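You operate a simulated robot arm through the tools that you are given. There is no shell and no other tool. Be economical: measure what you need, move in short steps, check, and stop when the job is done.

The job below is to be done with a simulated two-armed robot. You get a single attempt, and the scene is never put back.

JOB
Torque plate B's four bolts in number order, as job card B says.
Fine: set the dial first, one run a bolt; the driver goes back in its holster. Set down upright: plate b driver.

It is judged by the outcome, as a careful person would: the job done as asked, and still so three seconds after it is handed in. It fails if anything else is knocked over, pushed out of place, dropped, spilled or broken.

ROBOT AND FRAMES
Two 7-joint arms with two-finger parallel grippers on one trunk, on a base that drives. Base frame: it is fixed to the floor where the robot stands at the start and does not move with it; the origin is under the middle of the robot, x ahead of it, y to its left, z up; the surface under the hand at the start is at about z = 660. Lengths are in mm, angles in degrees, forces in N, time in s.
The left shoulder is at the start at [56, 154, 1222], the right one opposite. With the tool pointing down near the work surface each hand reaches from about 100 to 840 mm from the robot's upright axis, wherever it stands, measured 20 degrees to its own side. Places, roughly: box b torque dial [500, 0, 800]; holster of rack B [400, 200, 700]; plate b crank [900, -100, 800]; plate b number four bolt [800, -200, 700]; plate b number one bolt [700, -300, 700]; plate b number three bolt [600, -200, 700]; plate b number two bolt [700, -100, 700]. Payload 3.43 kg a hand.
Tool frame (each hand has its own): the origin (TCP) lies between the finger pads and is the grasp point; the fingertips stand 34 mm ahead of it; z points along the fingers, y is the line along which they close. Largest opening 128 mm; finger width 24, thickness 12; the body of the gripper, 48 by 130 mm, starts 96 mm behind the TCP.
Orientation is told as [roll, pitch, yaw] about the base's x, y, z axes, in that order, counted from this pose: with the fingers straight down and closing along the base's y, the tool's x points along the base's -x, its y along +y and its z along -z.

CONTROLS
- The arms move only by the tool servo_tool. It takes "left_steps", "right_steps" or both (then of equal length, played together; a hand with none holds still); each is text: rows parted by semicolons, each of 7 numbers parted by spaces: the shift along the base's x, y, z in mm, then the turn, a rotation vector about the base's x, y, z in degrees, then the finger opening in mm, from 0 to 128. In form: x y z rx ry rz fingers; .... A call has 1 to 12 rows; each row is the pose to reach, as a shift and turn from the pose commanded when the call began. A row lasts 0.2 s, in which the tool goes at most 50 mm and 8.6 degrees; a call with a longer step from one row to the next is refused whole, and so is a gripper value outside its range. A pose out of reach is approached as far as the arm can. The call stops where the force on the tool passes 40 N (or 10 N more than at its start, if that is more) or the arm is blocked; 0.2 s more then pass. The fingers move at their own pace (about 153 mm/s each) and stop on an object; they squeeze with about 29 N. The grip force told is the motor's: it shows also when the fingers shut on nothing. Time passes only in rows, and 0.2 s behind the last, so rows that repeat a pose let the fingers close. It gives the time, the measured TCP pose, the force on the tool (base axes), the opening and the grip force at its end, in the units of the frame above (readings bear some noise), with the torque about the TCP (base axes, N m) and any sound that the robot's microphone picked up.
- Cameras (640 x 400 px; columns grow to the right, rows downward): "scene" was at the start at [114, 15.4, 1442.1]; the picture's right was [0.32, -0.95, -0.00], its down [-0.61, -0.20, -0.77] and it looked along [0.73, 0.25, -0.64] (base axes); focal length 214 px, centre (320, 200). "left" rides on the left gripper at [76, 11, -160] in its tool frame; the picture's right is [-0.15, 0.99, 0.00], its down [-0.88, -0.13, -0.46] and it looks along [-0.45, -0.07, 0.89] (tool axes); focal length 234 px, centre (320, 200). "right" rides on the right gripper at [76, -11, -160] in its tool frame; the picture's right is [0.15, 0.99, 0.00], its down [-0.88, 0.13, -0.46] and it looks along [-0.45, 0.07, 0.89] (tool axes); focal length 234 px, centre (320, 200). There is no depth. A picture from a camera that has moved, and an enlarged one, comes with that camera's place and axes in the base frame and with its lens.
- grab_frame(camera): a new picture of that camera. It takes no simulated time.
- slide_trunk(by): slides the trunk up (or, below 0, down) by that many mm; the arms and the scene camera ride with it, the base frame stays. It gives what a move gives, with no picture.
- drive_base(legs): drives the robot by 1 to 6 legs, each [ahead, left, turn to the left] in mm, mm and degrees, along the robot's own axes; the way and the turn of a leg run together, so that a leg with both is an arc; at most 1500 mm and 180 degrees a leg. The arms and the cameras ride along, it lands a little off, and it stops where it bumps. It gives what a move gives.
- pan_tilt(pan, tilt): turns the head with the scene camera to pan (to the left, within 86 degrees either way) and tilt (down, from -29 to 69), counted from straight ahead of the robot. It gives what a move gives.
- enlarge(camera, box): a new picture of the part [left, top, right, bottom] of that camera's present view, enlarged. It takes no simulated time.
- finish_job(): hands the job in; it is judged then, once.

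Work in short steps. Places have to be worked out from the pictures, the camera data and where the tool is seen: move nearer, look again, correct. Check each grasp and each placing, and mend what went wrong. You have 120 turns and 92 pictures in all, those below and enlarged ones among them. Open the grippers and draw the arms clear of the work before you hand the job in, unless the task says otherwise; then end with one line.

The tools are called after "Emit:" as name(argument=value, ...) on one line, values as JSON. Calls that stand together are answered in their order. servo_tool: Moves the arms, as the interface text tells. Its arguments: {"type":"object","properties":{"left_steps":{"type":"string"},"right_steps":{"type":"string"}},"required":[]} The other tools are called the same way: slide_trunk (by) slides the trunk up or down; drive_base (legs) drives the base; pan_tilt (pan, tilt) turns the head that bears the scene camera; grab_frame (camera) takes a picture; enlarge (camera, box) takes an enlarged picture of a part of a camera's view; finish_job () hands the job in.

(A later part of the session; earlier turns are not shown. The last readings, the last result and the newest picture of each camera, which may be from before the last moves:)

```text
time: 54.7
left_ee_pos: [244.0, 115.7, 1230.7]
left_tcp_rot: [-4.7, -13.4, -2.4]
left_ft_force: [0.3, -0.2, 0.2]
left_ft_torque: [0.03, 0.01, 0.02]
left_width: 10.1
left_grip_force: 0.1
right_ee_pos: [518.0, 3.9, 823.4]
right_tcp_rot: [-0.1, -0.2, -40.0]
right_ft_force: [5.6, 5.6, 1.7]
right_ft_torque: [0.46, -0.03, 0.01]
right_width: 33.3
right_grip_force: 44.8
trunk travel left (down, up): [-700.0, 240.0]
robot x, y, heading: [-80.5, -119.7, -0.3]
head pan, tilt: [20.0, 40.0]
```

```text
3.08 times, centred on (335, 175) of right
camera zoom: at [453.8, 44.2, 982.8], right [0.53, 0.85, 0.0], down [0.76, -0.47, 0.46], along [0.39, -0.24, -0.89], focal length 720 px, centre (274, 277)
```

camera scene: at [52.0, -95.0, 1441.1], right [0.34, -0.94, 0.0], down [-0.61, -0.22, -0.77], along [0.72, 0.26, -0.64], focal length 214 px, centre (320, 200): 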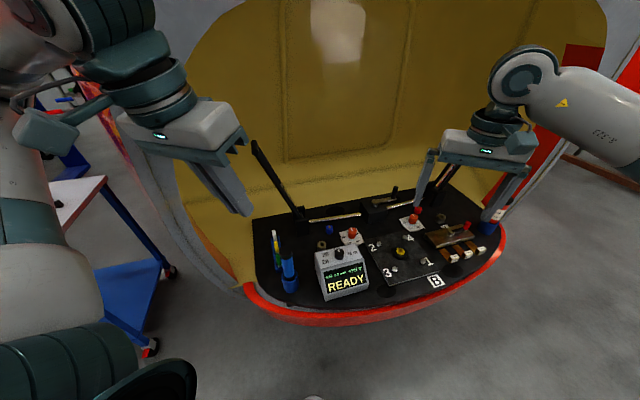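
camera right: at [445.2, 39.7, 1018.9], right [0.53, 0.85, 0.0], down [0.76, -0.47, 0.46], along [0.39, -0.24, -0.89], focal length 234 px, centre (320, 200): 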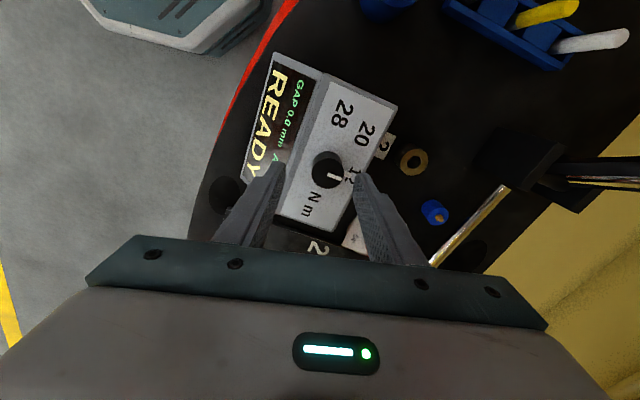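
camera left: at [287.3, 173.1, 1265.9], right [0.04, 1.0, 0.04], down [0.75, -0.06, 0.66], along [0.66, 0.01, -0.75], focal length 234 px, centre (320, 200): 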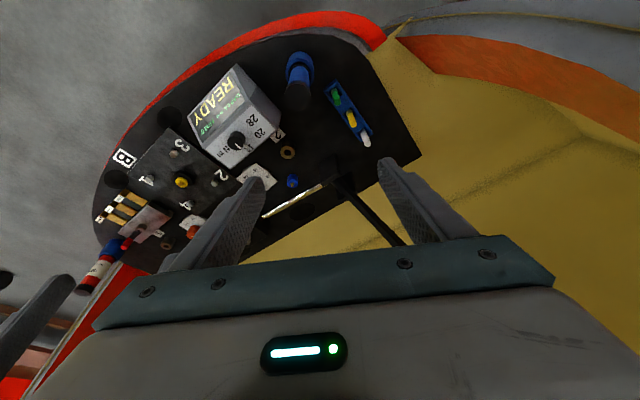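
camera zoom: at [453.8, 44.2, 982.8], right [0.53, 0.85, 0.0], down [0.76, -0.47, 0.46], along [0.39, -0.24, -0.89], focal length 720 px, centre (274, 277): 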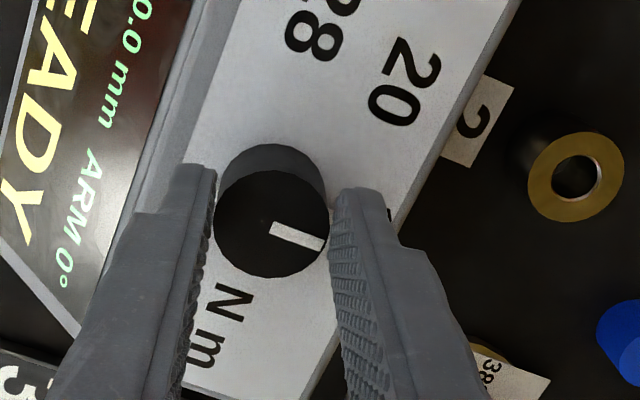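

Knob is gripped (33 mm). Labels look spaced ~45°, so 28 is about +90° counterclockwise; I turn 45° first and check.

Emit:
servo_tool(right_steps="1 1 0 0 0 7.5 20; 1 1 0 0 0 15 20; 1 1 0 0 0 22.5 20; 1 1 0 0 0 30 20; 1 1 0 0 0 37.5 20; 1 1 0 0 0 45 20; 1 1 0 0 0 45 20")

Emit:
enlarge(camera="right", box=[250, 90, 400, 240])

Emit:
enlarge(camera="scene", box=[290, 210, 390, 290])

```text
time: 56.3
left_ee_pos: [242.0, 111.7, 1232.3]
left_tcp_rot: [-4.5, -13.6, -2.5]
left_ft_force: [0.0, 0.0, -0.3]
left_ft_torque: [0.04, -0.03, 0.0]
left_width: 10.2
left_grip_force: 0.0
right_ee_pos: [519.0, 0.0, 824.0]
right_tcp_rot: [-0.3, -0.2, 5.0]
right_ft_force: [-19.5, -20.8, 0.0]
right_ft_torque: [-0.64, 0.73, -0.09]
right_width: 33.5
right_grip_force: 45.0
trunk travel left (down, up): [-700.0, 240.0]
robot x, y, heading: [-75.9, -123.1, -0.3]
head pan, tilt: [20.0, 40.0]
```

```text
2.67 times, centred on (325, 165) of right
camera zoom: at [443.8, -17.3, 982.8], right [-0.23, 0.97, -0.01], down [0.86, 0.21, 0.46], along [0.45, 0.1, -0.89], focal length 624 px, centre (307, 293)
```

zoom: 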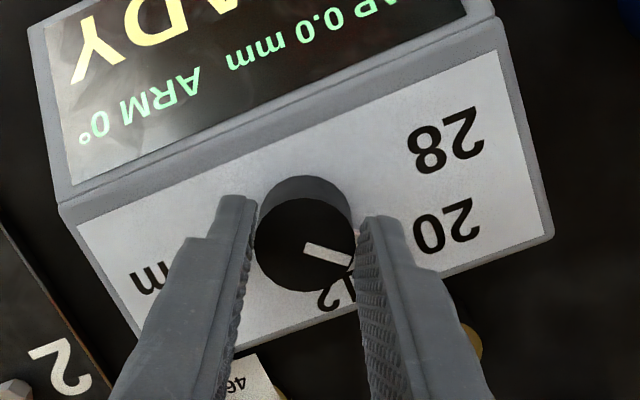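

```text
5.00 times, centred on (340, 250) of scene
camera zoom: at [49.4, -97.8, 1441.3], right [0.34, -0.94, 0.0], down [-0.6, -0.22, -0.77], along [0.72, 0.26, -0.64], focal length 1072 px, centre (220, -50)
```

zoom: 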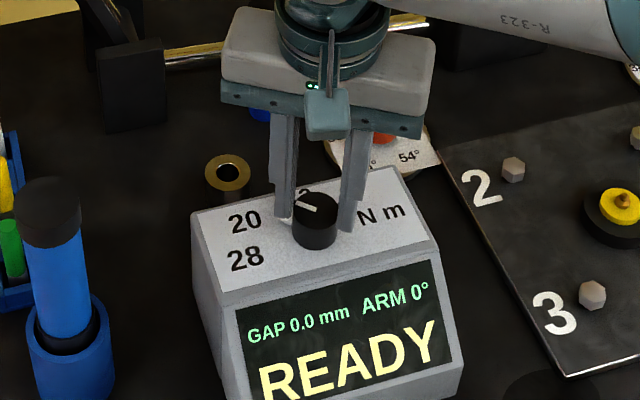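

The knob turns with the hand; a side load shows the axis is slightly off, so I relieve it (shift -2,-4) and turn another 37°.

Emit:
servo_tool(right_steps="-1 -2 0 0 0 0 20; -2 -4 0 0 0 7.5 20; -2 -4 0 0 0 15 20; -2 -4 0 0 0 22.5 20; -2 -4 0 0 0 30 20; -2 -4 0 0 0 37 20; -2 -4 0 0 0 37 20")

Emit:
enlarge(camera="right", box=[250, 90, 400, 240])

Emit:
enlarge(camera="scene", box=[290, 210, 390, 290])

```text
time: 57.9
left_ee_pos: [243.1, 112.7, 1230.8]
left_tcp_rot: [-4.6, -13.4, -2.4]
left_ft_force: [-0.3, 0.6, 0.6]
left_ft_torque: [-0.02, -0.02, 0.04]
left_width: 9.7
left_grip_force: 0.1
right_ee_pos: [519.9, -2.0, 822.5]
right_tcp_rot: [-0.3, -0.4, 41.9]
right_ft_force: [5.5, -14.0, 7.4]
right_ft_torque: [-0.81, -0.03, -0.02]
right_width: 33.5
right_grip_force: 45.1
trunk travel left (down, up): [-700.0, 240.0]
robot x, y, heading: [-76.9, -122.8, -0.2]
head pan, tilt: [20.0, 40.0]
```

```text
2.67 times, centred on (325, 165) of right
camera zoom: at [469.7, -61.9, 982.6], right [-0.77, 0.64, -0.01], down [0.56, 0.68, 0.46], along [0.3, 0.35, -0.89], focal length 624 px, centre (307, 293)
```

zoom: 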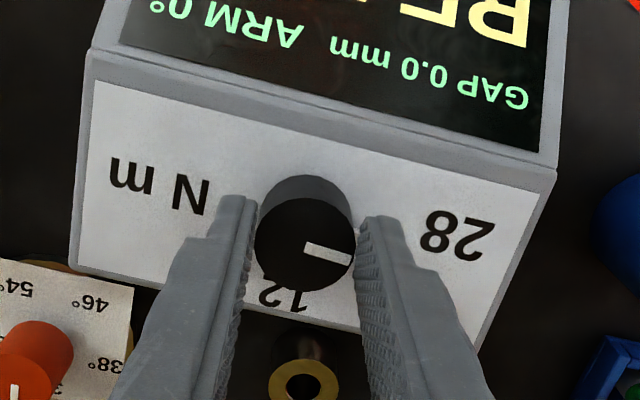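

```text
5.00 times, centred on (340, 250) of scene
camera zoom: at [51.9, -96.8, 1441.3], right [0.34, -0.94, 0.0], down [-0.6, -0.22, -0.77], along [0.72, 0.26, -0.64], focal length 1072 px, centre (220, -50)
```

zoom: 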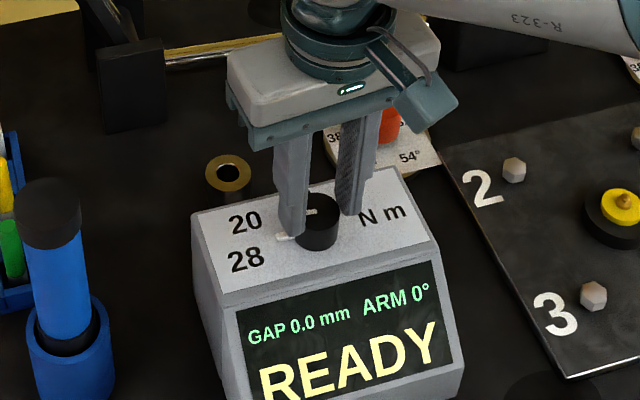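

A 28 tick is visible in the scene left of the knob; the pointer is still a bit short. I turn 10° more, open and look.

Emit:
servo_tool(right_steps="-2 1 0 0 0 5 20; -2 1 0 0 0 10 20; -2 1 0 0 0 10 20; -2 1 0 0 0 10 60; -2 1 0 0 0 10 60; -2 1 20 0 0 10 60; -2 1 40 0 0 10 60")

Emit:
enlarge(camera="right", box=[250, 90, 400, 240])

Emit:
enlarge(camera="scene", box=[290, 210, 390, 290])

```text
time: 59.5
left_ee_pos: [243.8, 115.0, 1230.6]
left_tcp_rot: [-4.5, -13.5, -2.4]
left_ft_force: [-0.5, -0.9, 0.8]
left_ft_torque: [0.0, -0.01, 0.01]
left_width: 10.0
left_grip_force: 0.1
right_ee_pos: [515.0, -0.5, 862.7]
right_tcp_rot: [-0.2, -0.2, 51.9]
right_ft_force: [-0.6, 1.3, -0.7]
right_ft_torque: [0.01, 0.01, -0.03]
right_width: 60.0
right_grip_force: 0.0
trunk travel left (down, up): [-700.0, 240.0]
robot x, y, heading: [-79.2, -124.1, -0.2]
head pan, tilt: [20.0, 40.0]
```

```text
2.67 times, centred on (325, 165) of right
camera zoom: at [476.7, -68.0, 1022.5], right [-0.87, 0.49, 0.0], down [0.44, 0.77, 0.46], along [0.23, 0.4, -0.89], focal length 624 px, centre (307, 293)
```

zoom: 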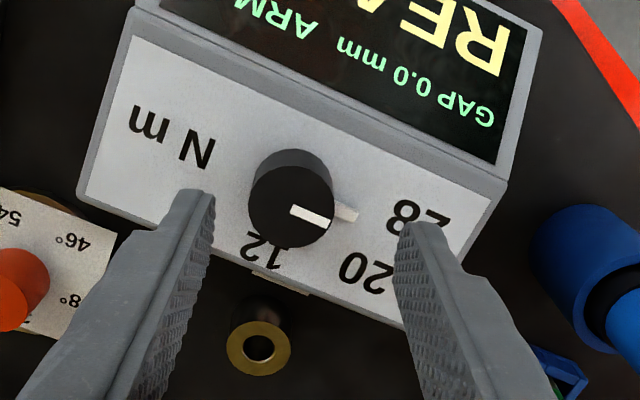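

```text
5.00 times, centred on (340, 250) of scene
camera zoom: at [51.5, -95.1, 1441.1], right [0.34, -0.94, 0.0], down [-0.6, -0.22, -0.77], along [0.72, 0.26, -0.64], focal length 1072 px, centre (220, -50)
```

zoom: 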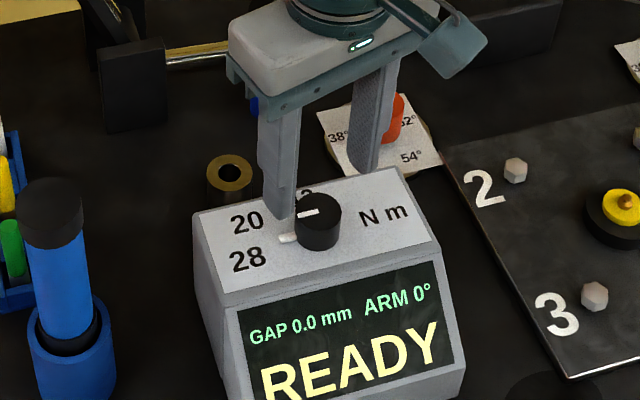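

The small white base pointer moves with the knob; now it lies between 20 and 28's label. To measure precisely I raise and tilt the hand so its camera looks straight down on the dial.

Emit:
servo_tool(right_steps="1 0 20 -5.8 3.3 0 60; 2 0 40 -11.7 6.7 0 60; 4 0 55 -17.5 10 0 60; 5 0 67 -23.4 13.4 0 60; 5 0 67 -23.4 13.4 0 60")

Emit:
enlarge(camera="right", box=[240, 130, 400, 270])

```text
time: 60.7
left_ee_pos: [244.3, 114.7, 1231.4]
left_tcp_rot: [-4.6, -13.6, -2.4]
left_ft_force: [-0.6, -0.1, 0.6]
left_ft_torque: [0.04, 0.03, 0.01]
left_width: 10.3
left_grip_force: 0.1
right_ee_pos: [520.9, -1.5, 930.4]
right_tcp_rot: [-4.3, 26.6, 51.0]
right_ft_force: [1.0, 0.3, -0.9]
right_ft_torque: [0.02, 0.0, 0.0]
right_width: 59.8
right_grip_force: 0.1
trunk travel left (down, up): [-700.0, 240.0]
robot x, y, heading: [-84.4, -122.9, 0.1]
head pan, tilt: [20.0, 40.0]
```

```text
2.86 times, centred on (320, 200) of right
camera zoom: at [522.1, 1.9, 1107.2], right [-0.87, 0.49, 0.0], down [0.49, 0.87, 0.01], along [0.0, 0.0, -1.0], focal length 669 px, centre (320, 200)
```

zoom: 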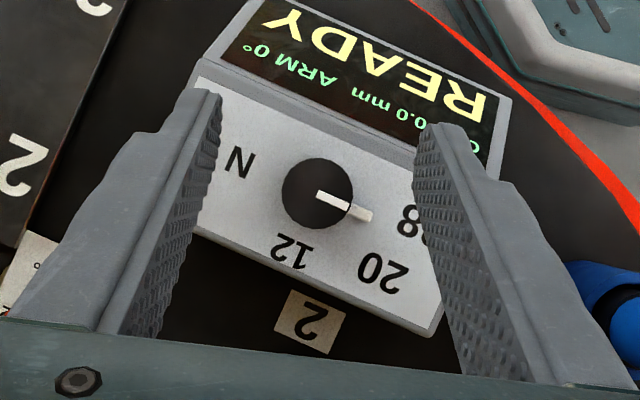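

Straight-down view: pointer is ~93° from the 12 position, while label 28 lies at ~98°. I regrasp and turn another ~7°, watching torque.

Emit:
servo_tool(right_steps="0 0 -15 5.8 -3.3 0 60; 0 0 -30 11.7 -6.7 0 60; 0 0 -50 17.5 -10 0 60; 0 0 -67 23.4 -13.4 0 60; 0 0 -90 23.4 -13.4 0 60; 0 0 -106 23.4 -13.4 0 60; 0 0 -106 23.4 -13.4 0 20; 0 0 -106 23.4 -13.4 0 20; 0 0 -106 23.4 -13.4 0 20")

Emit:
servo_tool(right_steps="0 0 0 0 0 3.5 20; 0 0 0 0 0 7 20; 0 0 0 0 0 7 20")

```text
time: 62.7
left_ee_pos: [244.3, 114.3, 1230.4]
left_tcp_rot: [-4.6, -13.4, -2.3]
left_ft_force: [0.3, 0.4, 0.0]
left_ft_torque: [-0.02, -0.03, 0.02]
left_width: 10.0
left_grip_force: 0.1
right_ee_pos: [522.4, 0.1, 823.8]
right_tcp_rot: [-0.2, -0.2, 51.8]
right_ft_force: [8.5, -2.5, -3.0]
right_ft_torque: [0.73, -0.97, 0.0]
right_width: 33.5
right_grip_force: 44.8
trunk travel left (down, up): [-700.0, 240.0]
robot x, y, heading: [-81.0, -122.8, -0.4]
head pan, tilt: [20.0, 40.0]
```

```text
time: 63.5
left_ee_pos: [244.3, 114.5, 1229.9]
left_tcp_rot: [-4.6, -13.4, -2.4]
left_ft_force: [0.5, 0.7, -0.5]
left_ft_torque: [-0.02, -0.01, -0.04]
left_width: 10.2
left_grip_force: 0.0
right_ee_pos: [522.5, -0.9, 823.6]
right_tcp_rot: [-0.2, -0.1, 58.8]
right_ft_force: [6.2, -8.7, -0.7]
right_ft_torque: [-0.84, 0.0, -0.33]
right_width: 33.6
right_grip_force: 44.9
trunk travel left (down, up): [-700.0, 240.0]
robot x, y, heading: [-80.4, -123.8, -0.3]
head pan, tilt: [20.0, 40.0]
```

A z-torque of -0.33 N m now appears – likely the end stop at 28. I release, rise and view from straight above with fingers wide.

Emit:
servo_tool(right_steps="0 0 0 0 0 0 60; 0 0 0 0 0 0 60; 0 0 30 0 0 0 90; 0 0 60 -5.3 4.3 0 128; 0 0 80 -10.6 8.5 0 128; 0 0 100 -15.8 12.8 0 128; 0 0 107 -21 17 0 128; 0 0 107 -21 17 0 128")

Emit:
enlarge(camera="right", box=[240, 130, 400, 270])

```text
time: 65.3
left_ee_pos: [244.0, 116.2, 1231.1]
left_tcp_rot: [-4.8, -13.5, -2.3]
left_ft_force: [0.0, 0.6, -0.1]
left_ft_torque: [-0.02, 0.04, 0.03]
left_width: 10.0
left_grip_force: 0.1
right_ee_pos: [507.2, -38.2, 955.9]
right_tcp_rot: [3.7, 26.5, 59.5]
right_ft_force: [-0.2, 0.2, 0.4]
right_ft_torque: [-0.04, 0.0, 0.04]
right_width: 127.9
right_grip_force: 0.0
right hand out of reach, approached as far as the arm can: row 6, 7, 8
trunk travel left (down, up): [-700.0, 240.0]
robot x, y, heading: [-79.5, -122.7, -0.4]
head pan, tilt: [20.0, 40.0]
```

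```text
2.86 times, centred on (320, 200) of right
camera zoom: at [527.4, -46.6, 1131.4], right [-0.9, 0.41, 0.12], down [0.42, 0.91, 0.02], along [-0.1, 0.07, -0.99], focal length 669 px, centre (320, 200)
```

zoom: 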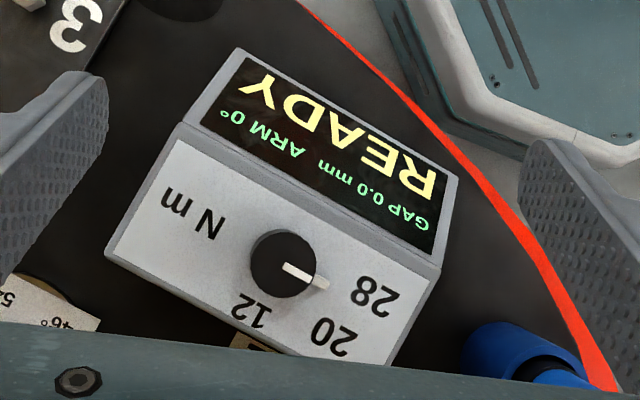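

The pointer now sits perpendicular to the 12 direction (90°, 45° per step) at 28, against/at its stop. Dial is set. Next I level the hand and go to view the driver.

Emit:
servo_tool(right_steps="-5 0 20 5.3 -4.3 0 128; -10 0 40 10.6 -8.5 0 128; -15 0 60 15.8 -12.8 0 128; -20 0 70 21 -17 0 128; -20 0 70 21 -17 0 128")

Emit:
servo_tool(right_steps="-10 8 0 0 0 -8 128; -30 20 0 0 0 -16 128; -50 32 0 0 0 -24 128; -70 44 0 0 0 -32 128; -90 60 0 0 0 -40 128; -105 80 0 0 0 -48 128; -110 100 0 0 0 -56 128; -112 110 0 0 0 -59 128; -112 110 0 0 0 -59 128")

Emit:
grab_frame(camera="right")

Emit:
grab_frame(camera="scene")

```text
time: 66.5
left_ee_pos: [244.0, 116.2, 1230.7]
left_tcp_rot: [-4.6, -13.5, -2.4]
left_ft_force: [-0.1, 1.0, 0.8]
left_ft_torque: [-0.01, 0.02, 0.0]
left_width: 10.3
left_grip_force: 0.1
right_ee_pos: [487.7, -37.7, 1024.0]
right_tcp_rot: [-0.2, -0.3, 59.0]
right_ft_force: [0.1, 0.2, -0.7]
right_ft_torque: [0.01, -0.01, -0.03]
right_width: 127.8
right_grip_force: 0.0
trunk travel left (down, up): [-700.0, 240.0]
robot x, y, heading: [-78.5, -126.4, -0.2]
head pan, tilt: [20.0, 40.0]
```

```text
time: 68.5
left_ee_pos: [243.2, 114.6, 1229.6]
left_tcp_rot: [-4.8, -13.5, -2.4]
left_ft_force: [0.6, -0.6, 0.6]
left_ft_torque: [0.01, -0.01, -0.02]
left_width: 9.9
left_grip_force: 0.1
right_ee_pos: [376.1, 69.7, 1025.0]
right_tcp_rot: [-0.2, -0.2, -0.2]
right_ft_force: [0.7, 0.6, -0.1]
right_ft_torque: [0.03, 0.01, -0.01]
right_width: 128.1
right_grip_force: 0.1
trunk travel left (down, up): [-700.0, 240.0]
robot x, y, heading: [-82.3, -127.5, -0.0]
head pan, tilt: [20.0, 40.0]
```

```text
47 pictures are left
camera right: at [300.3, 58.8, 1184.3], right [-0.14, 0.99, 0.0], down [0.88, 0.13, 0.46], along [0.45, 0.06, -0.89], focal length 234 px, centre (320, 200)
```

right: 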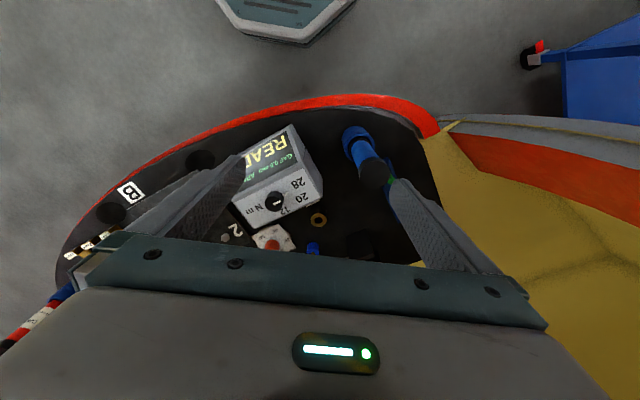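

```text
46 pictures are left
camera scene: at [51.9, -95.1, 1441.1], right [0.34, -0.94, 0.0], down [-0.6, -0.22, -0.77], along [0.72, 0.26, -0.64], focal length 214 px, centre (320, 200)
```

scene: 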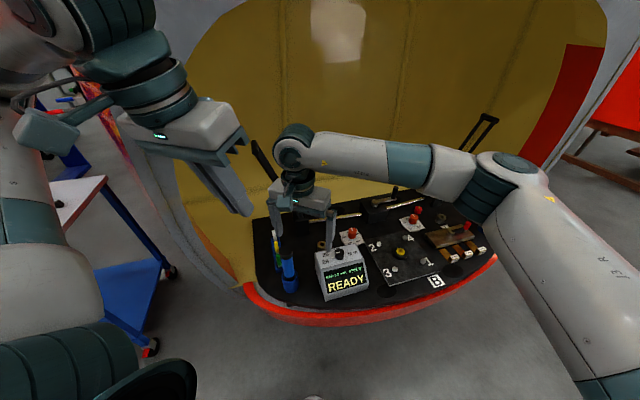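

Driver top at about (401,145,883), holster rim ~z 750. I move over it with the fingers at 80 mm and check the alignment.

Emit:
servo_tool(right_steps="8 25 -10 0 0 0 90; 16 50 -25 0 0 0 80; 25 75 -45 0 0 0 80; 25 75 -75 0 0 0 80; 25 75 -75 0 0 0 80")

Emit:
grab_frame(camera="right")

Emit:
enlarge(camera="scene", box=[230, 190, 350, 310])

```text
time: 69.7
left_ee_pos: [244.0, 114.6, 1230.6]
left_tcp_rot: [-4.7, -13.5, -2.4]
left_ft_force: [0.5, -0.2, 0.4]
left_ft_torque: [0.01, -0.05, -0.01]
left_width: 9.8
left_grip_force: 0.0
right_ee_pos: [401.7, 144.8, 951.4]
right_tcp_rot: [-0.2, -0.2, 0.0]
right_ft_force: [0.3, -0.1, -0.6]
right_ft_torque: [0.01, -0.03, 0.01]
right_width: 79.9
right_grip_force: 0.1
trunk travel left (down, up): [-700.0, 240.0]
robot x, y, heading: [-81.2, -125.3, -0.2]
head pan, tilt: [20.0, 40.0]
```

```text
45 pictures are left
camera right: at [323.5, 134.5, 1109.6], right [-0.14, 0.99, 0.0], down [0.88, 0.13, 0.46], along [0.45, 0.06, -0.89], focal length 234 px, centre (320, 200)
```

right: 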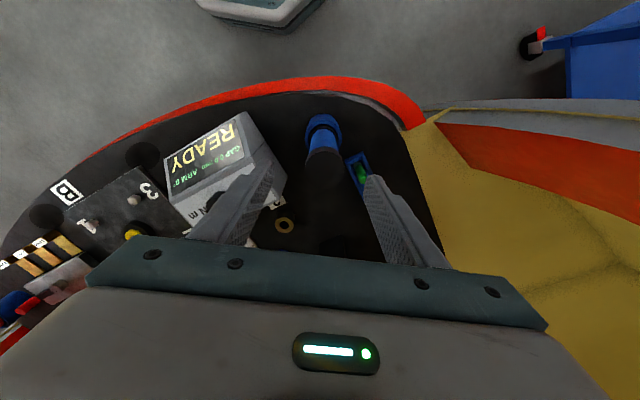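

```text
3.33 times, centred on (290, 250) of scene
camera zoom: at [51.5, -94.9, 1441.2], right [0.34, -0.94, 0.0], down [-0.6, -0.22, -0.77], along [0.72, 0.26, -0.64], focal length 715 px, centre (420, 33)
```

zoom: 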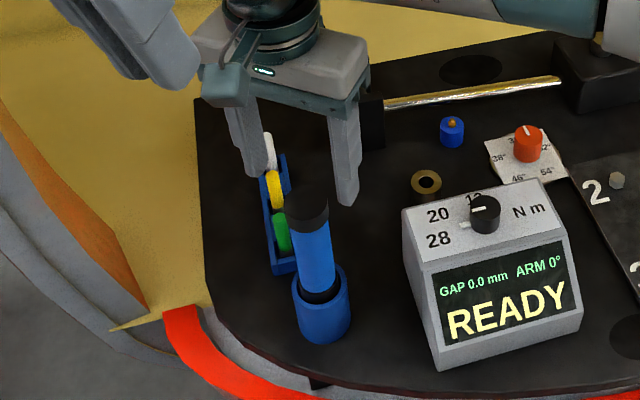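

Emit:
enlarge(camera="right", box=[270, 100, 390, 220])

```text
3.33 times, centred on (330, 160) of right
camera zoom: at [323.5, 134.5, 1109.6], right [-0.14, 0.99, 0.0], down [0.88, 0.13, 0.46], along [0.45, 0.06, -0.89], focal length 781 px, centre (287, 333)
```

zoom: 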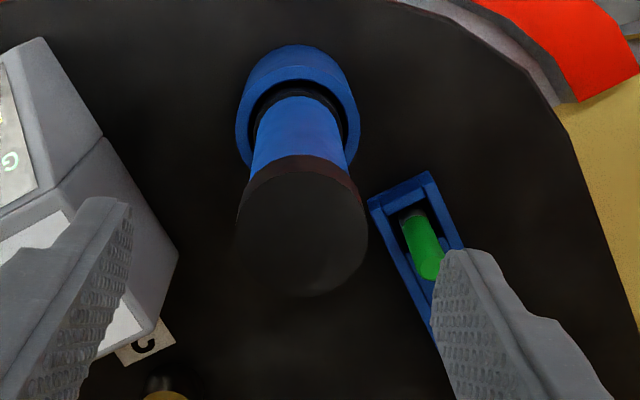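

The driver centre is about (403,149), cap ~42 mm wide. I shift and descend to grip the handle below the cap.

Emit:
servo_tool(right_steps="2 4 0 0 0 0 90; 2 4 -30 0 0 0 90; 2 4 -60 0 0 0 90; 2 4 -90 0 0 0 90; 2 4 -115 0 0 0 90; 2 4 -115 0 0 0 90")

Emit:
grab_frame(camera="right")

Emit:
enlarge(camera="scene", box=[230, 190, 350, 310])

```text
time: 71.1
left_ee_pos: [245.3, 115.1, 1230.1]
left_tcp_rot: [-4.7, -13.5, -2.4]
left_ft_force: [-0.2, -0.6, -1.2]
left_ft_torque: [-0.01, 0.01, 0.01]
left_width: 10.1
left_grip_force: 0.1
right_ee_pos: [403.3, 147.4, 835.2]
right_tcp_rot: [-0.2, -0.2, -0.1]
right_ft_force: [0.4, 0.9, -0.3]
right_ft_torque: [-0.03, 0.02, -0.02]
right_width: 89.9
right_grip_force: 0.1
trunk travel left (down, up): [-700.0, 240.0]
robot x, y, heading: [-84.4, -124.8, -0.0]
head pan, tilt: [20.0, 40.0]
```

```text
42 pictures are left
camera right: at [326.9, 136.8, 994.1], right [-0.14, 0.99, 0.0], down [0.88, 0.13, 0.46], along [0.45, 0.06, -0.89], focal length 234 px, centre (320, 200)
```

right: 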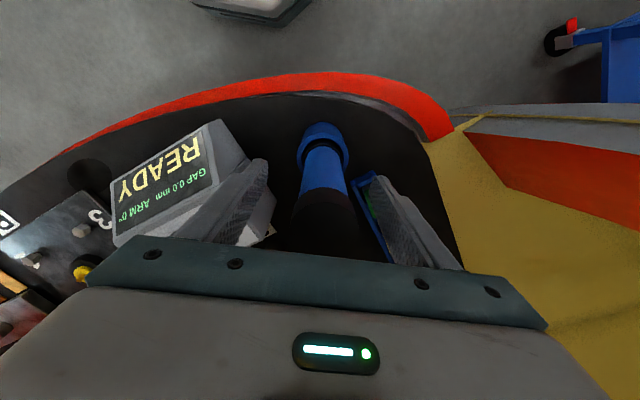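

```text
3.33 times, centred on (290, 250) of scene
camera zoom: at [51.6, -94.9, 1441.2], right [0.34, -0.94, 0.0], down [-0.6, -0.22, -0.77], along [0.72, 0.26, -0.64], focal length 715 px, centre (420, 33)
```

zoom: 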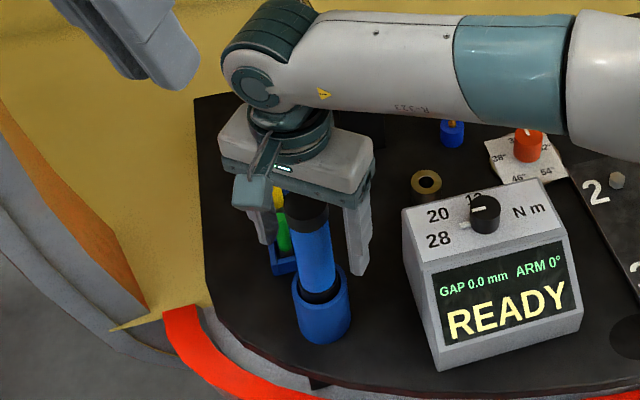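

The fingers straddle the handle well. I close the grip.

Emit:
servo_tool(right_steps="0 1 0 0 0 0 60; 0 1 0 0 0 0 20; 0 1 0 0 0 0 20; 0 1 0 0 0 0 20")

```text
time: 72.1
left_ee_pos: [243.8, 115.2, 1230.6]
left_tcp_rot: [-4.6, -13.6, -2.3]
left_ft_force: [0.2, -0.6, 0.5]
left_ft_torque: [0.01, -0.02, 0.01]
left_width: 10.0
left_grip_force: 0.0
right_ee_pos: [403.5, 149.0, 835.2]
right_tcp_rot: [-0.2, -0.2, -0.1]
right_ft_force: [1.3, 2.5, 1.3]
right_ft_torque: [0.55, -0.08, -0.01]
right_width: 39.6
right_grip_force: 29.1
trunk travel left (down, up): [-700.0, 240.0]
robot x, y, heading: [-74.9, -120.1, -0.3]
head pan, tilt: [20.0, 40.0]
```

Gripped at 39.6 mm. Grip pose in holster: (403.5,149,835). I lift straight up 160 mm.

Emit:
servo_tool(right_steps="0 0 20 0 0 0 20; 0 0 50 0 0 0 20; 0 0 85 0 0 0 20; 0 0 120 0 0 0 20; 0 0 160 0 0 0 20; 0 0 160 0 0 0 20")

Emit:
grab_frame(camera="scene")

Emit:
grab_frame(camera="right")

```text
time: 73.5
left_ee_pos: [244.9, 116.0, 1230.7]
left_tcp_rot: [-4.7, -13.5, -2.4]
left_ft_force: [0.0, 0.3, 0.0]
left_ft_torque: [0.0, 0.0, -0.01]
left_width: 10.2
left_grip_force: 0.0
right_ee_pos: [404.6, 151.2, 994.4]
right_tcp_rot: [-0.1, -0.2, -0.1]
right_ft_force: [-0.5, 0.1, -5.5]
right_ft_torque: [0.08, 0.04, -0.01]
right_width: 39.5
right_grip_force: 29.2
trunk travel left (down, up): [-700.0, 240.0]
robot x, y, heading: [-75.3, -125.8, -0.4]
head pan, tilt: [20.0, 40.0]
```

```text
40 pictures are left
camera scene: at [52.9, -94.3, 1441.0], right [0.34, -0.94, 0.0], down [-0.61, -0.22, -0.77], along [0.72, 0.26, -0.64], focal length 214 px, centre (320, 200)
```

scene: 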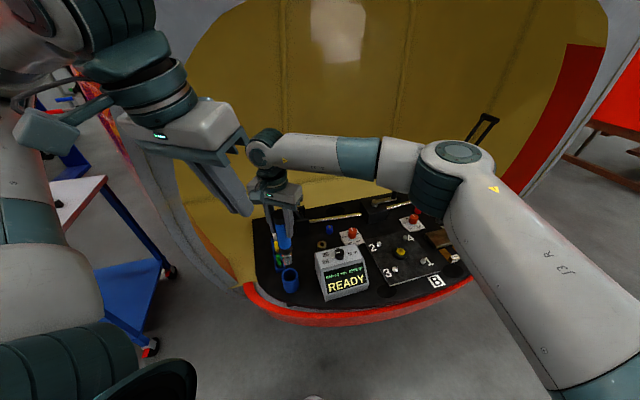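

```text
39 pictures are left
camera right: at [328.9, 139.7, 1154.7], right [-0.14, 0.99, 0.0], down [0.88, 0.13, 0.46], along [0.45, 0.06, -0.89], focal length 234 px, centre (320, 200)
```

right: 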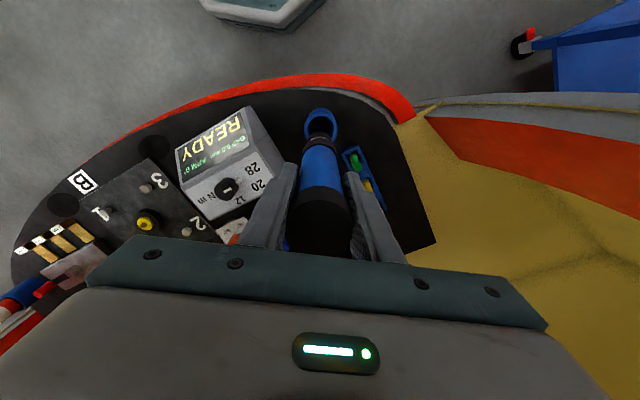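

Emit:
enlarge(camera="scene", box=[230, 190, 350, 310])

Emit:
enlarge(camera="right", box=[40, 90, 390, 260])

```text
3.33 times, centred on (290, 250) of scene
camera zoom: at [52.9, -94.3, 1441.0], right [0.34, -0.94, 0.0], down [-0.61, -0.22, -0.77], along [0.72, 0.26, -0.64], focal length 715 px, centre (420, 33)
```

zoom: 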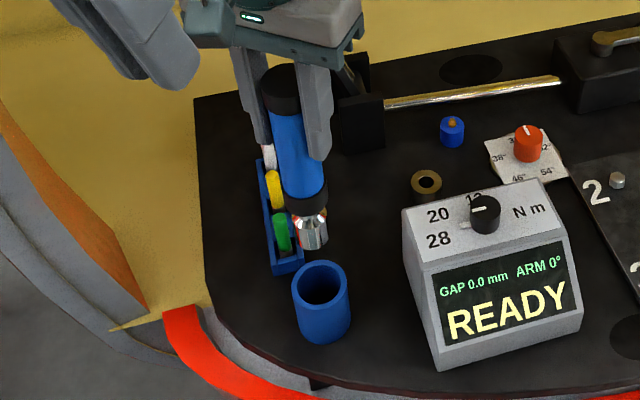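

```text
1.83 times, centred on (215, 175) of right
camera zoom: at [328.9, 139.7, 1154.7], right [-0.14, 0.99, 0.0], down [0.88, 0.13, 0.46], along [0.45, 0.06, -0.89], focal length 428 px, centre (512, 246)
```

zoom: 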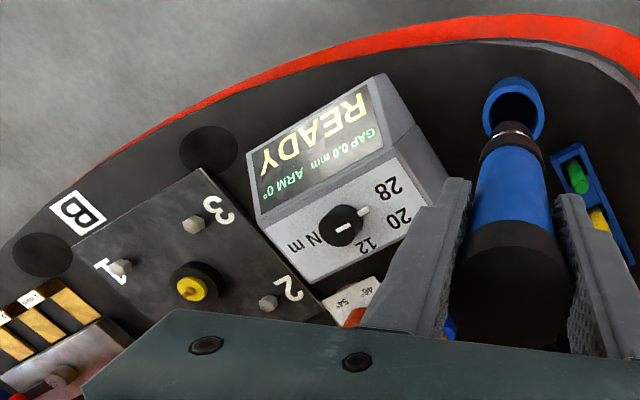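

The driver is held with its socket tip ≈175 mm below the TCP. I raise it and carry it over to the plate (bolt 1 at ≈(657,-305)).

Emit:
servo_tool(right_steps="0 0 40 0 0 0 20; 5 -35 60 0 0 0 20; 15 -80 60 0 0 0 20; 25 -125 60 0 0 0 20; 40 -170 60 0 0 0 20; 55 -215 60 0 0 0 20; 70 -260 60 0 0 0 20; 85 -305 60 0 0 0 20; 100 -350 60 0 0 0 20; 115 -395 60 0 0 0 20; 130 -430 60 0 0 0 20; 130 -430 60 0 0 0 20")

Emit:
drive_base(legs=[[70, 0, 0]])

Emit:
grab_frame(camera="right")

Emit:
grab_frame(camera="scene")

```text
time: 76.1
left_ee_pos: [244.9, 115.2, 1231.3]
left_tcp_rot: [-4.7, -13.4, -2.4]
left_ft_force: [-0.2, 0.1, 0.0]
left_ft_torque: [-0.04, 0.04, 0.0]
left_width: 10.1
left_grip_force: 0.0
right_ee_pos: [534.7, -280.0, 1051.7]
right_tcp_rot: [-0.3, -0.2, -0.1]
right_ft_force: [0.4, 1.1, -5.5]
right_ft_torque: [0.1, 0.0, 0.07]
right_width: 39.5
right_grip_force: 29.1
trunk travel left (down, up): [-700.0, 240.0]
robot x, y, heading: [-83.4, -122.3, -0.2]
head pan, tilt: [20.0, 40.0]
```

```text
time: 77.2
left_ee_pos: [315.8, 114.1, 1229.8]
left_tcp_rot: [-4.6, -13.4, -2.4]
left_ft_force: [0.5, -0.8, -0.4]
left_ft_torque: [0.0, -0.02, 0.04]
left_width: 9.9
left_grip_force: 0.0
right_ee_pos: [605.4, -281.5, 1051.4]
right_tcp_rot: [-0.3, -0.2, 0.0]
right_ft_force: [0.3, 0.3, -5.7]
right_ft_torque: [-0.09, 0.09, 0.02]
right_width: 39.5
right_grip_force: 29.1
trunk travel left (down, up): [-700.0, 240.0]
robot x, y, heading: [-8.4, -123.3, 0.1]
head pan, tilt: [20.0, 40.0]
```

```text
36 pictures are left
camera right: at [529.5, -292.1, 1211.0], right [-0.15, 0.99, 0.0], down [0.88, 0.13, 0.46], along [0.45, 0.06, -0.89], focal length 234 px, centre (320, 200)
```

right: 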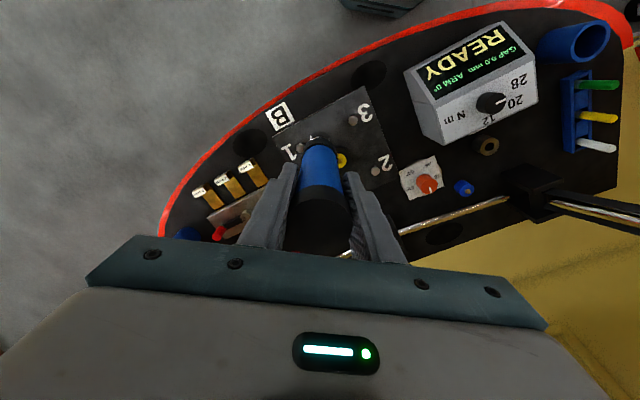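

```text
35 pictures are left
camera scene: at [123.9, -95.9, 1441.0], right [0.34, -0.94, 0.0], down [-0.61, -0.22, -0.77], along [0.72, 0.26, -0.64], focal length 214 px, centre (320, 200)
```

scene: 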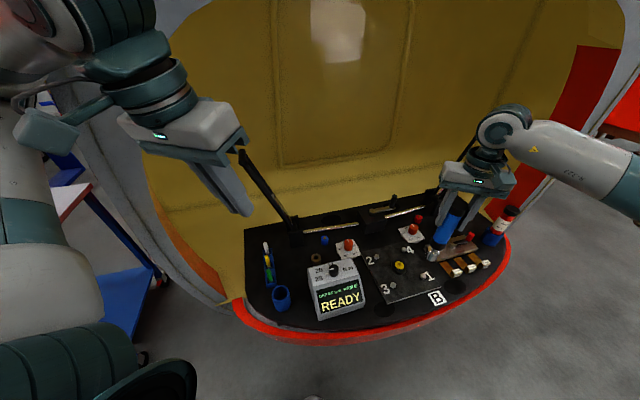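

Bolts: 1≈(665,-316), 2≈(694,-137), 3≈(590,-213), 4≈(771,-240), heads z≈697. I hover the tip above bolt 1 at ~z 735.

Emit:
servo_tool(right_steps="15 -10 -20 0 0 0 20; 30 -20 -50 0 0 0 20; 45 -30 -85 0 0 0 20; 59 -35 -120 0 0 0 20; 59 -35 -142 0 0 0 20; 59 -35 -142 0 0 0 20")

Emit:
enlarge(camera="right", box=[240, 80, 400, 200])

Emit:
enlarge(camera="scene", box=[340, 200, 500, 320])

```text
time: 78.5
left_ee_pos: [314.0, 114.2, 1230.3]
left_tcp_rot: [-4.6, -13.4, -2.4]
left_ft_force: [0.3, 0.1, 0.2]
left_ft_torque: [0.02, -0.01, -0.03]
left_width: 9.8
left_grip_force: 0.0
right_ee_pos: [665.5, -317.7, 910.8]
right_tcp_rot: [-0.3, -0.2, -0.2]
right_ft_force: [0.7, 0.0, -5.0]
right_ft_torque: [-0.03, 0.01, 0.05]
right_width: 39.5
right_grip_force: 29.4
trunk travel left (down, up): [-700.0, 240.0]
robot x, y, heading: [-11.0, -121.6, -0.2]
head pan, tilt: [20.0, 40.0]
```

```text
3.33 times, centred on (320, 140) of right
camera zoom: at [589.5, -328.0, 1069.8], right [-0.15, 0.99, 0.0], down [0.88, 0.13, 0.46], along [0.45, 0.06, -0.89], focal length 781 px, centre (320, 400)
```

zoom: 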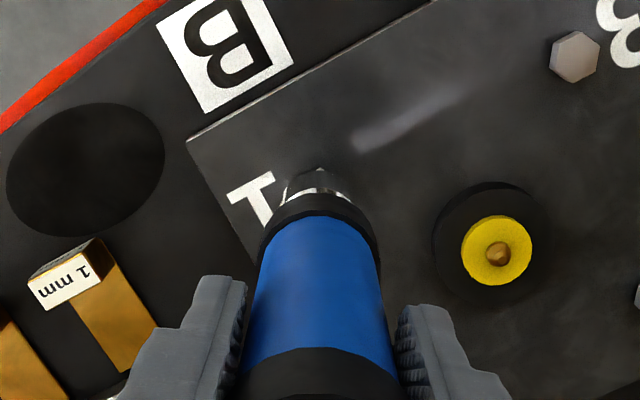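

```text
3.33 times, centred on (420, 260) of scene
camera zoom: at [122.7, -95.2, 1441.1], right [0.34, -0.94, 0.0], down [-0.6, -0.22, -0.77], along [0.72, 0.26, -0.64], focal length 715 px, centre (-13, 0)
```

zoom: 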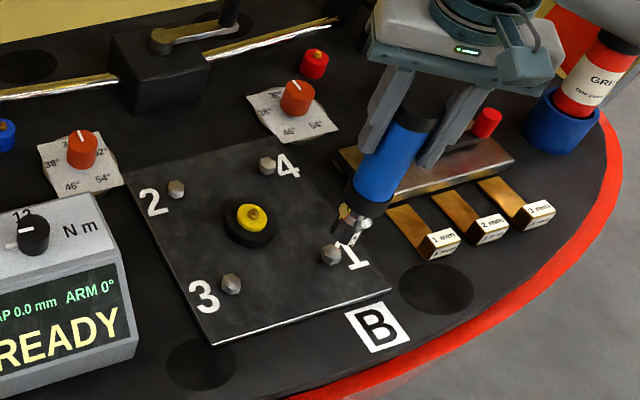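

Tip seems ≈160-170 mm below TCP; bolt 1 refined to ≈(669,-317). I lower 25 mm and shift +3 in x, then compare tip and bolt.

Emit:
servo_tool(right_steps="3 0 -12 0 0 0 20; 3 0 -25 0 0 0 20; 3 0 -25 0 0 0 20")

Emit:
enlarge(camera="scene", box=[400, 240, 460, 285])

Emit:
enlarge(camera="right", box=[280, 80, 360, 160])

```text
time: 79.3
left_ee_pos: [314.0, 114.2, 1230.0]
left_tcp_rot: [-4.6, -13.4, -2.4]
left_ft_force: [-0.5, -0.5, 0.7]
left_ft_torque: [0.0, 0.0, -0.02]
left_width: 10.0
left_grip_force: 0.0
right_ee_pos: [667.8, -316.0, 886.7]
right_tcp_rot: [-0.2, -0.2, 0.0]
right_ft_force: [-1.1, 1.3, -5.9]
right_ft_torque: [0.1, 0.01, -0.01]
right_width: 39.7
right_grip_force: 28.6
trunk travel left (down, up): [-700.0, 240.0]
robot x, y, heading: [-11.3, -119.4, 0.1]
head pan, tilt: [20.0, 40.0]
```

```text
8.89 times, centred on (430, 262) of scene
camera zoom: at [123.0, -95.2, 1441.1], right [0.34, -0.94, 0.0], down [-0.61, -0.22, -0.77], along [0.72, 0.26, -0.64], focal length 1906 px, centre (-658, -356)
```

zoom: 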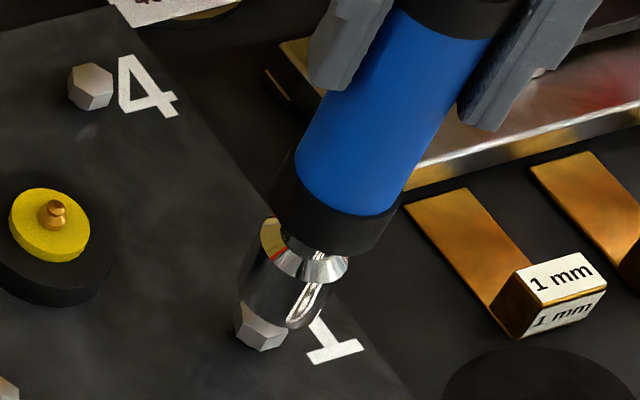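

```text
5.00 times, centred on (320, 120) of right
camera zoom: at [592.1, -327.1, 1045.2], right [-0.15, 0.99, 0.0], down [0.88, 0.13, 0.46], along [0.45, 0.06, -0.89], focal length 1171 px, centre (320, 600)
```

zoom: 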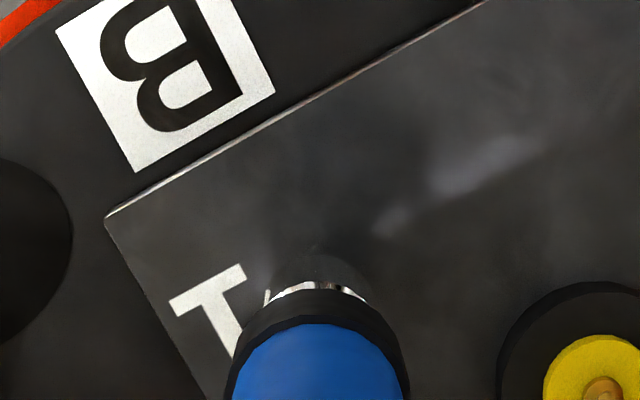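

Tip z≈709, and bolt 1 appears directly beneath (≈668,-316). I descend slowly, watching force and sounds.

Emit:
servo_tool(right_steps="0 0 -3 0 0 0 20; 0 0 -6 0 0 0 20; 0 0 -8 0 0 0 20; 0 0 -10 0 0 0 20; 0 0 -12 0 0 0 20; 0 0 -14 0 0 0 20; 0 0 -16 0 0 0 20")

Emit:
enlarge(camera="scene", box=[320, 220, 460, 320])

```text
time: 81.0
left_ee_pos: [316.1, 115.3, 1231.4]
left_tcp_rot: [-4.6, -13.5, -2.4]
left_ft_force: [0.2, 0.1, 0.2]
left_ft_torque: [0.0, 0.02, 0.01]
left_width: 10.1
left_grip_force: 0.0
right_ee_pos: [666.8, -315.0, 869.5]
right_tcp_rot: [-0.2, -0.2, 0.0]
right_ft_force: [-0.5, 0.0, -5.7]
right_ft_torque: [0.1, 0.03, -0.02]
right_width: 39.5
right_grip_force: 29.0
trunk travel left (down, up): [-700.0, 240.0]
robot x, y, heading: [-4.8, -121.0, -0.0]
head pan, tilt: [20.0, 40.0]
```

```text
4.00 times, centred on (390, 270) of scene
camera zoom: at [123.1, -95.3, 1441.1], right [0.34, -0.94, 0.0], down [-0.61, -0.22, -0.77], along [0.72, 0.26, -0.64], focal length 858 px, centre (40, -80)
```

zoom: 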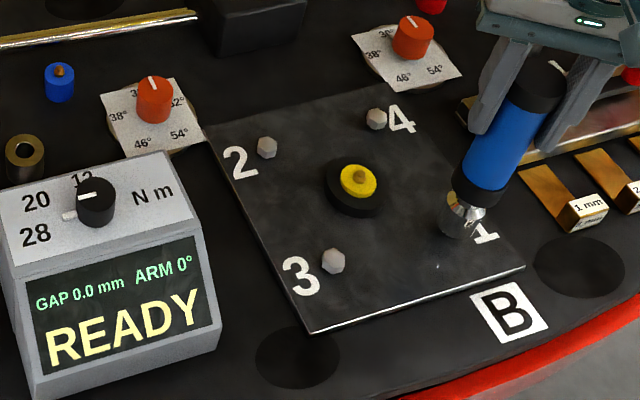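

The socket is now at/over the bolt head with no contact force yet; I go on down slowly.

Emit:
servo_tool(right_steps="0 0 -2 0 0 0 20; 0 0 -4 0 0 0 20; 0 0 -6 0 0 0 20; 0 0 -8 0 0 0 20; 0 0 -10 0 0 0 20; 0 0 -10 0 0 0 20")

Emit:
enlarge(camera="scene", box=[320, 220, 460, 320])

```text
time: 82.3
left_ee_pos: [314.9, 114.5, 1231.9]
left_tcp_rot: [-4.6, -13.4, -2.4]
left_ft_force: [0.5, 0.0, 0.1]
left_ft_torque: [-0.01, -0.02, 0.0]
left_width: 9.9
left_grip_force: 0.0
right_ee_pos: [667.2, -315.0, 858.0]
right_tcp_rot: [-0.1, -0.2, -0.1]
right_ft_force: [2.6, -0.4, -5.1]
right_ft_torque: [-0.24, -0.4, -0.03]
right_width: 39.4
right_grip_force: 29.4
trunk travel left (down, up): [-700.0, 240.0]
robot x, y, heading: [-6.2, -121.6, -0.1]
head pan, tilt: [20.0, 40.0]
```

```text
4.00 times, centred on (390, 270) of scene
camera zoom: at [123.4, -95.3, 1441.0], right [0.34, -0.94, 0.0], down [-0.61, -0.22, -0.77], along [0.72, 0.26, -0.64], focal length 858 px, centre (40, -80)
```

zoom: 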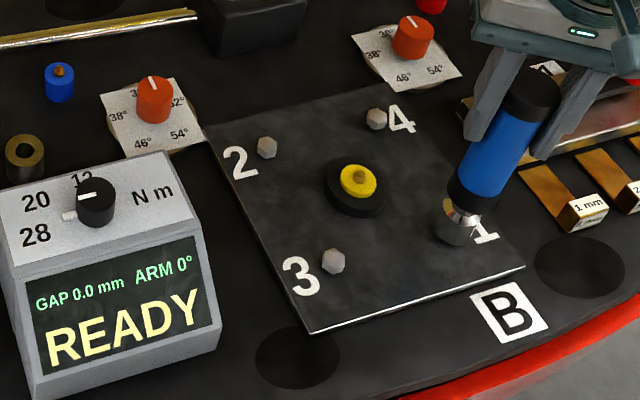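

A small sideways force at the tip shows the socket is round the bolt head. I ease +1 mm in x and press down further.

Emit:
servo_tool(right_steps="1 0 0 0 0 0 20; 1 0 -2 0 0 0 20; 1 0 -4 0 0 0 20; 1 0 -6 0 0 0 20; 1 0 -8 0 0 0 20; 1 0 -10 0 0 0 20")

```text
time: 83.8
left_ee_pos: [313.6, 114.3, 1231.1]
left_tcp_rot: [-4.6, -13.6, -2.4]
left_ft_force: [0.1, -0.7, -0.3]
left_ft_torque: [0.0, -0.01, 0.04]
left_width: 10.0
left_grip_force: 0.0
right_ee_pos: [667.7, -316.6, 852.0]
right_tcp_rot: [-0.2, -0.2, -0.2]
right_ft_force: [-0.1, 0.0, 6.5]
right_ft_torque: [0.3, -0.19, 0.02]
right_width: 39.4
right_grip_force: 28.5
trunk travel left (down, up): [-700.0, 240.0]
robot x, y, heading: [-11.8, -123.1, -0.2]
head pan, tilt: [20.0, 40.0]
```

Seated: vertical force is rising. I press a bit more to start the run.

Emit:
servo_tool(right_steps="0 0 -2 0 0 0 20; 0 0 -4 0 0 0 20; 0 0 -4 0 0 0 20; 0 0 -4 0 0 0 20")

Emit:
enlarge(camera="scene", box=[320, 220, 460, 320])

```text
time: 84.8
left_ee_pos: [311.9, 115.9, 1231.2]
left_tcp_rot: [-4.8, -13.6, -2.4]
left_ft_force: [-0.5, -0.1, -0.8]
left_ft_torque: [0.0, 0.0, 0.02]
left_width: 10.0
left_grip_force: 0.0
right_ee_pos: [666.2, -314.8, 847.1]
right_tcp_rot: [-0.2, -0.4, -0.1]
right_ft_force: [0.7, -2.0, 20.4]
right_ft_torque: [-0.63, -0.31, -0.01]
right_width: 39.4
right_grip_force: 29.2
trunk travel left (down, up): [-700.0, 240.0]
robot x, y, heading: [-10.6, -123.5, -0.1]
head pan, tilt: [20.0, 40.0]
```

```text
4.00 times, centred on (390, 270) of scene
camera zoom: at [119.8, -94.6, 1441.4], right [0.34, -0.94, 0.0], down [-0.6, -0.22, -0.77], along [0.72, 0.26, -0.64], focal length 858 px, centre (40, -80)
```

zoom: 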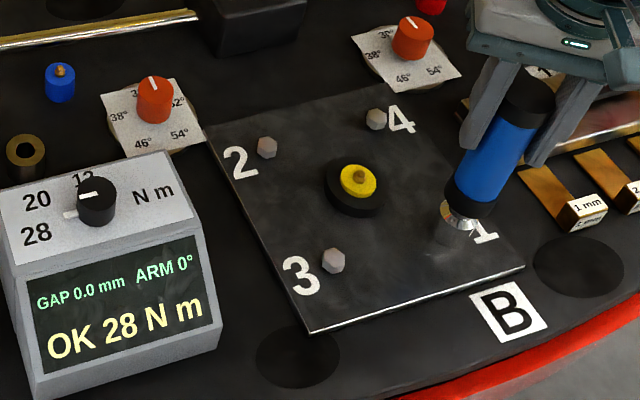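

"OK 28 N m" for bolt 1. I lift straight off and move to bolt 2 at ≈(695.5,-135.5), hovering.

Emit:
servo_tool(right_steps="0 0 10 0 0 0 20; 0 0 30 0 0 0 20; 0 0 62 0 0 0 20; 6 40 62 0 0 0 20; 14 85 62 0 0 0 20; 22 130 62 0 0 0 20; 28 170 62 0 0 0 20; 29 179.5 62 0 0 0 20; 29 179.5 42 0 0 0 20; 29 179.5 42 0 0 0 20")

Emit:
enlarge(camera="scene", box=[340, 220, 440, 295])

```text
time: 87.0
left_ee_pos: [314.3, 115.3, 1230.6]
left_tcp_rot: [-4.7, -13.3, -2.4]
left_ft_force: [0.2, -0.6, 0.1]
left_ft_torque: [0.01, 0.02, -0.01]
left_width: 10.1
left_grip_force: 0.1
right_ee_pos: [695.6, -136.7, 887.0]
right_tcp_rot: [-0.2, -0.2, -0.1]
right_ft_force: [0.1, 0.4, -5.5]
right_ft_torque: [0.07, 0.05, 0.01]
right_width: 39.4
right_grip_force: 28.9
trunk travel left (down, up): [-700.0, 240.0]
robot x, y, heading: [-12.3, -120.5, -0.1]
head pan, tilt: [20.0, 40.0]
```

```text
5.33 times, centred on (390, 258) of scene
camera zoom: at [122.9, -94.6, 1441.1], right [0.34, -0.94, 0.0], down [-0.6, -0.22, -0.77], along [0.72, 0.26, -0.64], focal length 1144 px, centre (-53, -107)
```

zoom: 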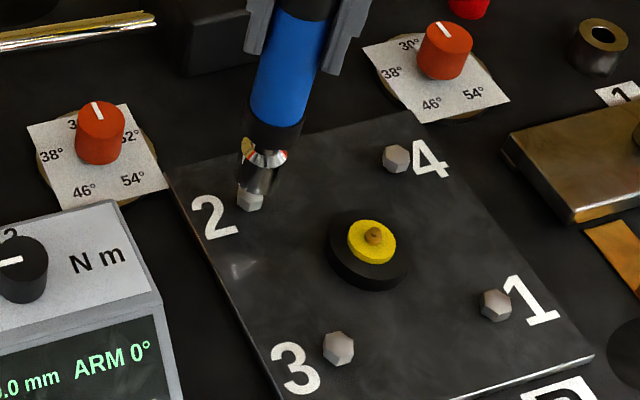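

Socket lies right above bolt 2. I descend to just seat.

Emit:
servo_tool(right_steps="0 0 -5 0 0 0 20; 0 0 -10 0 0 0 20; 0 0 -15 0 0 0 20; 0 0 -19 0 0 0 20; 0 0 -22 0 0 0 20; 0 0 -25 0 0 0 20; 0 0 -28 0 0 0 20; 0 0 -31 0 0 0 20; 0 0 -33 0 0 0 20")

```text
time: 89.0
left_ee_pos: [315.6, 115.3, 1231.8]
left_tcp_rot: [-4.7, -13.4, -2.4]
left_ft_force: [1.1, 0.2, 0.0]
left_ft_torque: [0.01, 0.01, 0.02]
left_width: 9.9
left_grip_force: 0.1
right_ee_pos: [697.8, -135.6, 854.4]
right_tcp_rot: [-0.2, -0.3, -0.1]
right_ft_force: [-0.5, -0.6, -3.1]
right_ft_torque: [0.07, 0.02, 0.01]
right_width: 39.4
right_grip_force: 28.7
trunk travel left (down, up): [-700.0, 240.0]
robot x, y, heading: [-6.7, -120.3, -0.0]
head pan, tilt: [20.0, 40.0]
```

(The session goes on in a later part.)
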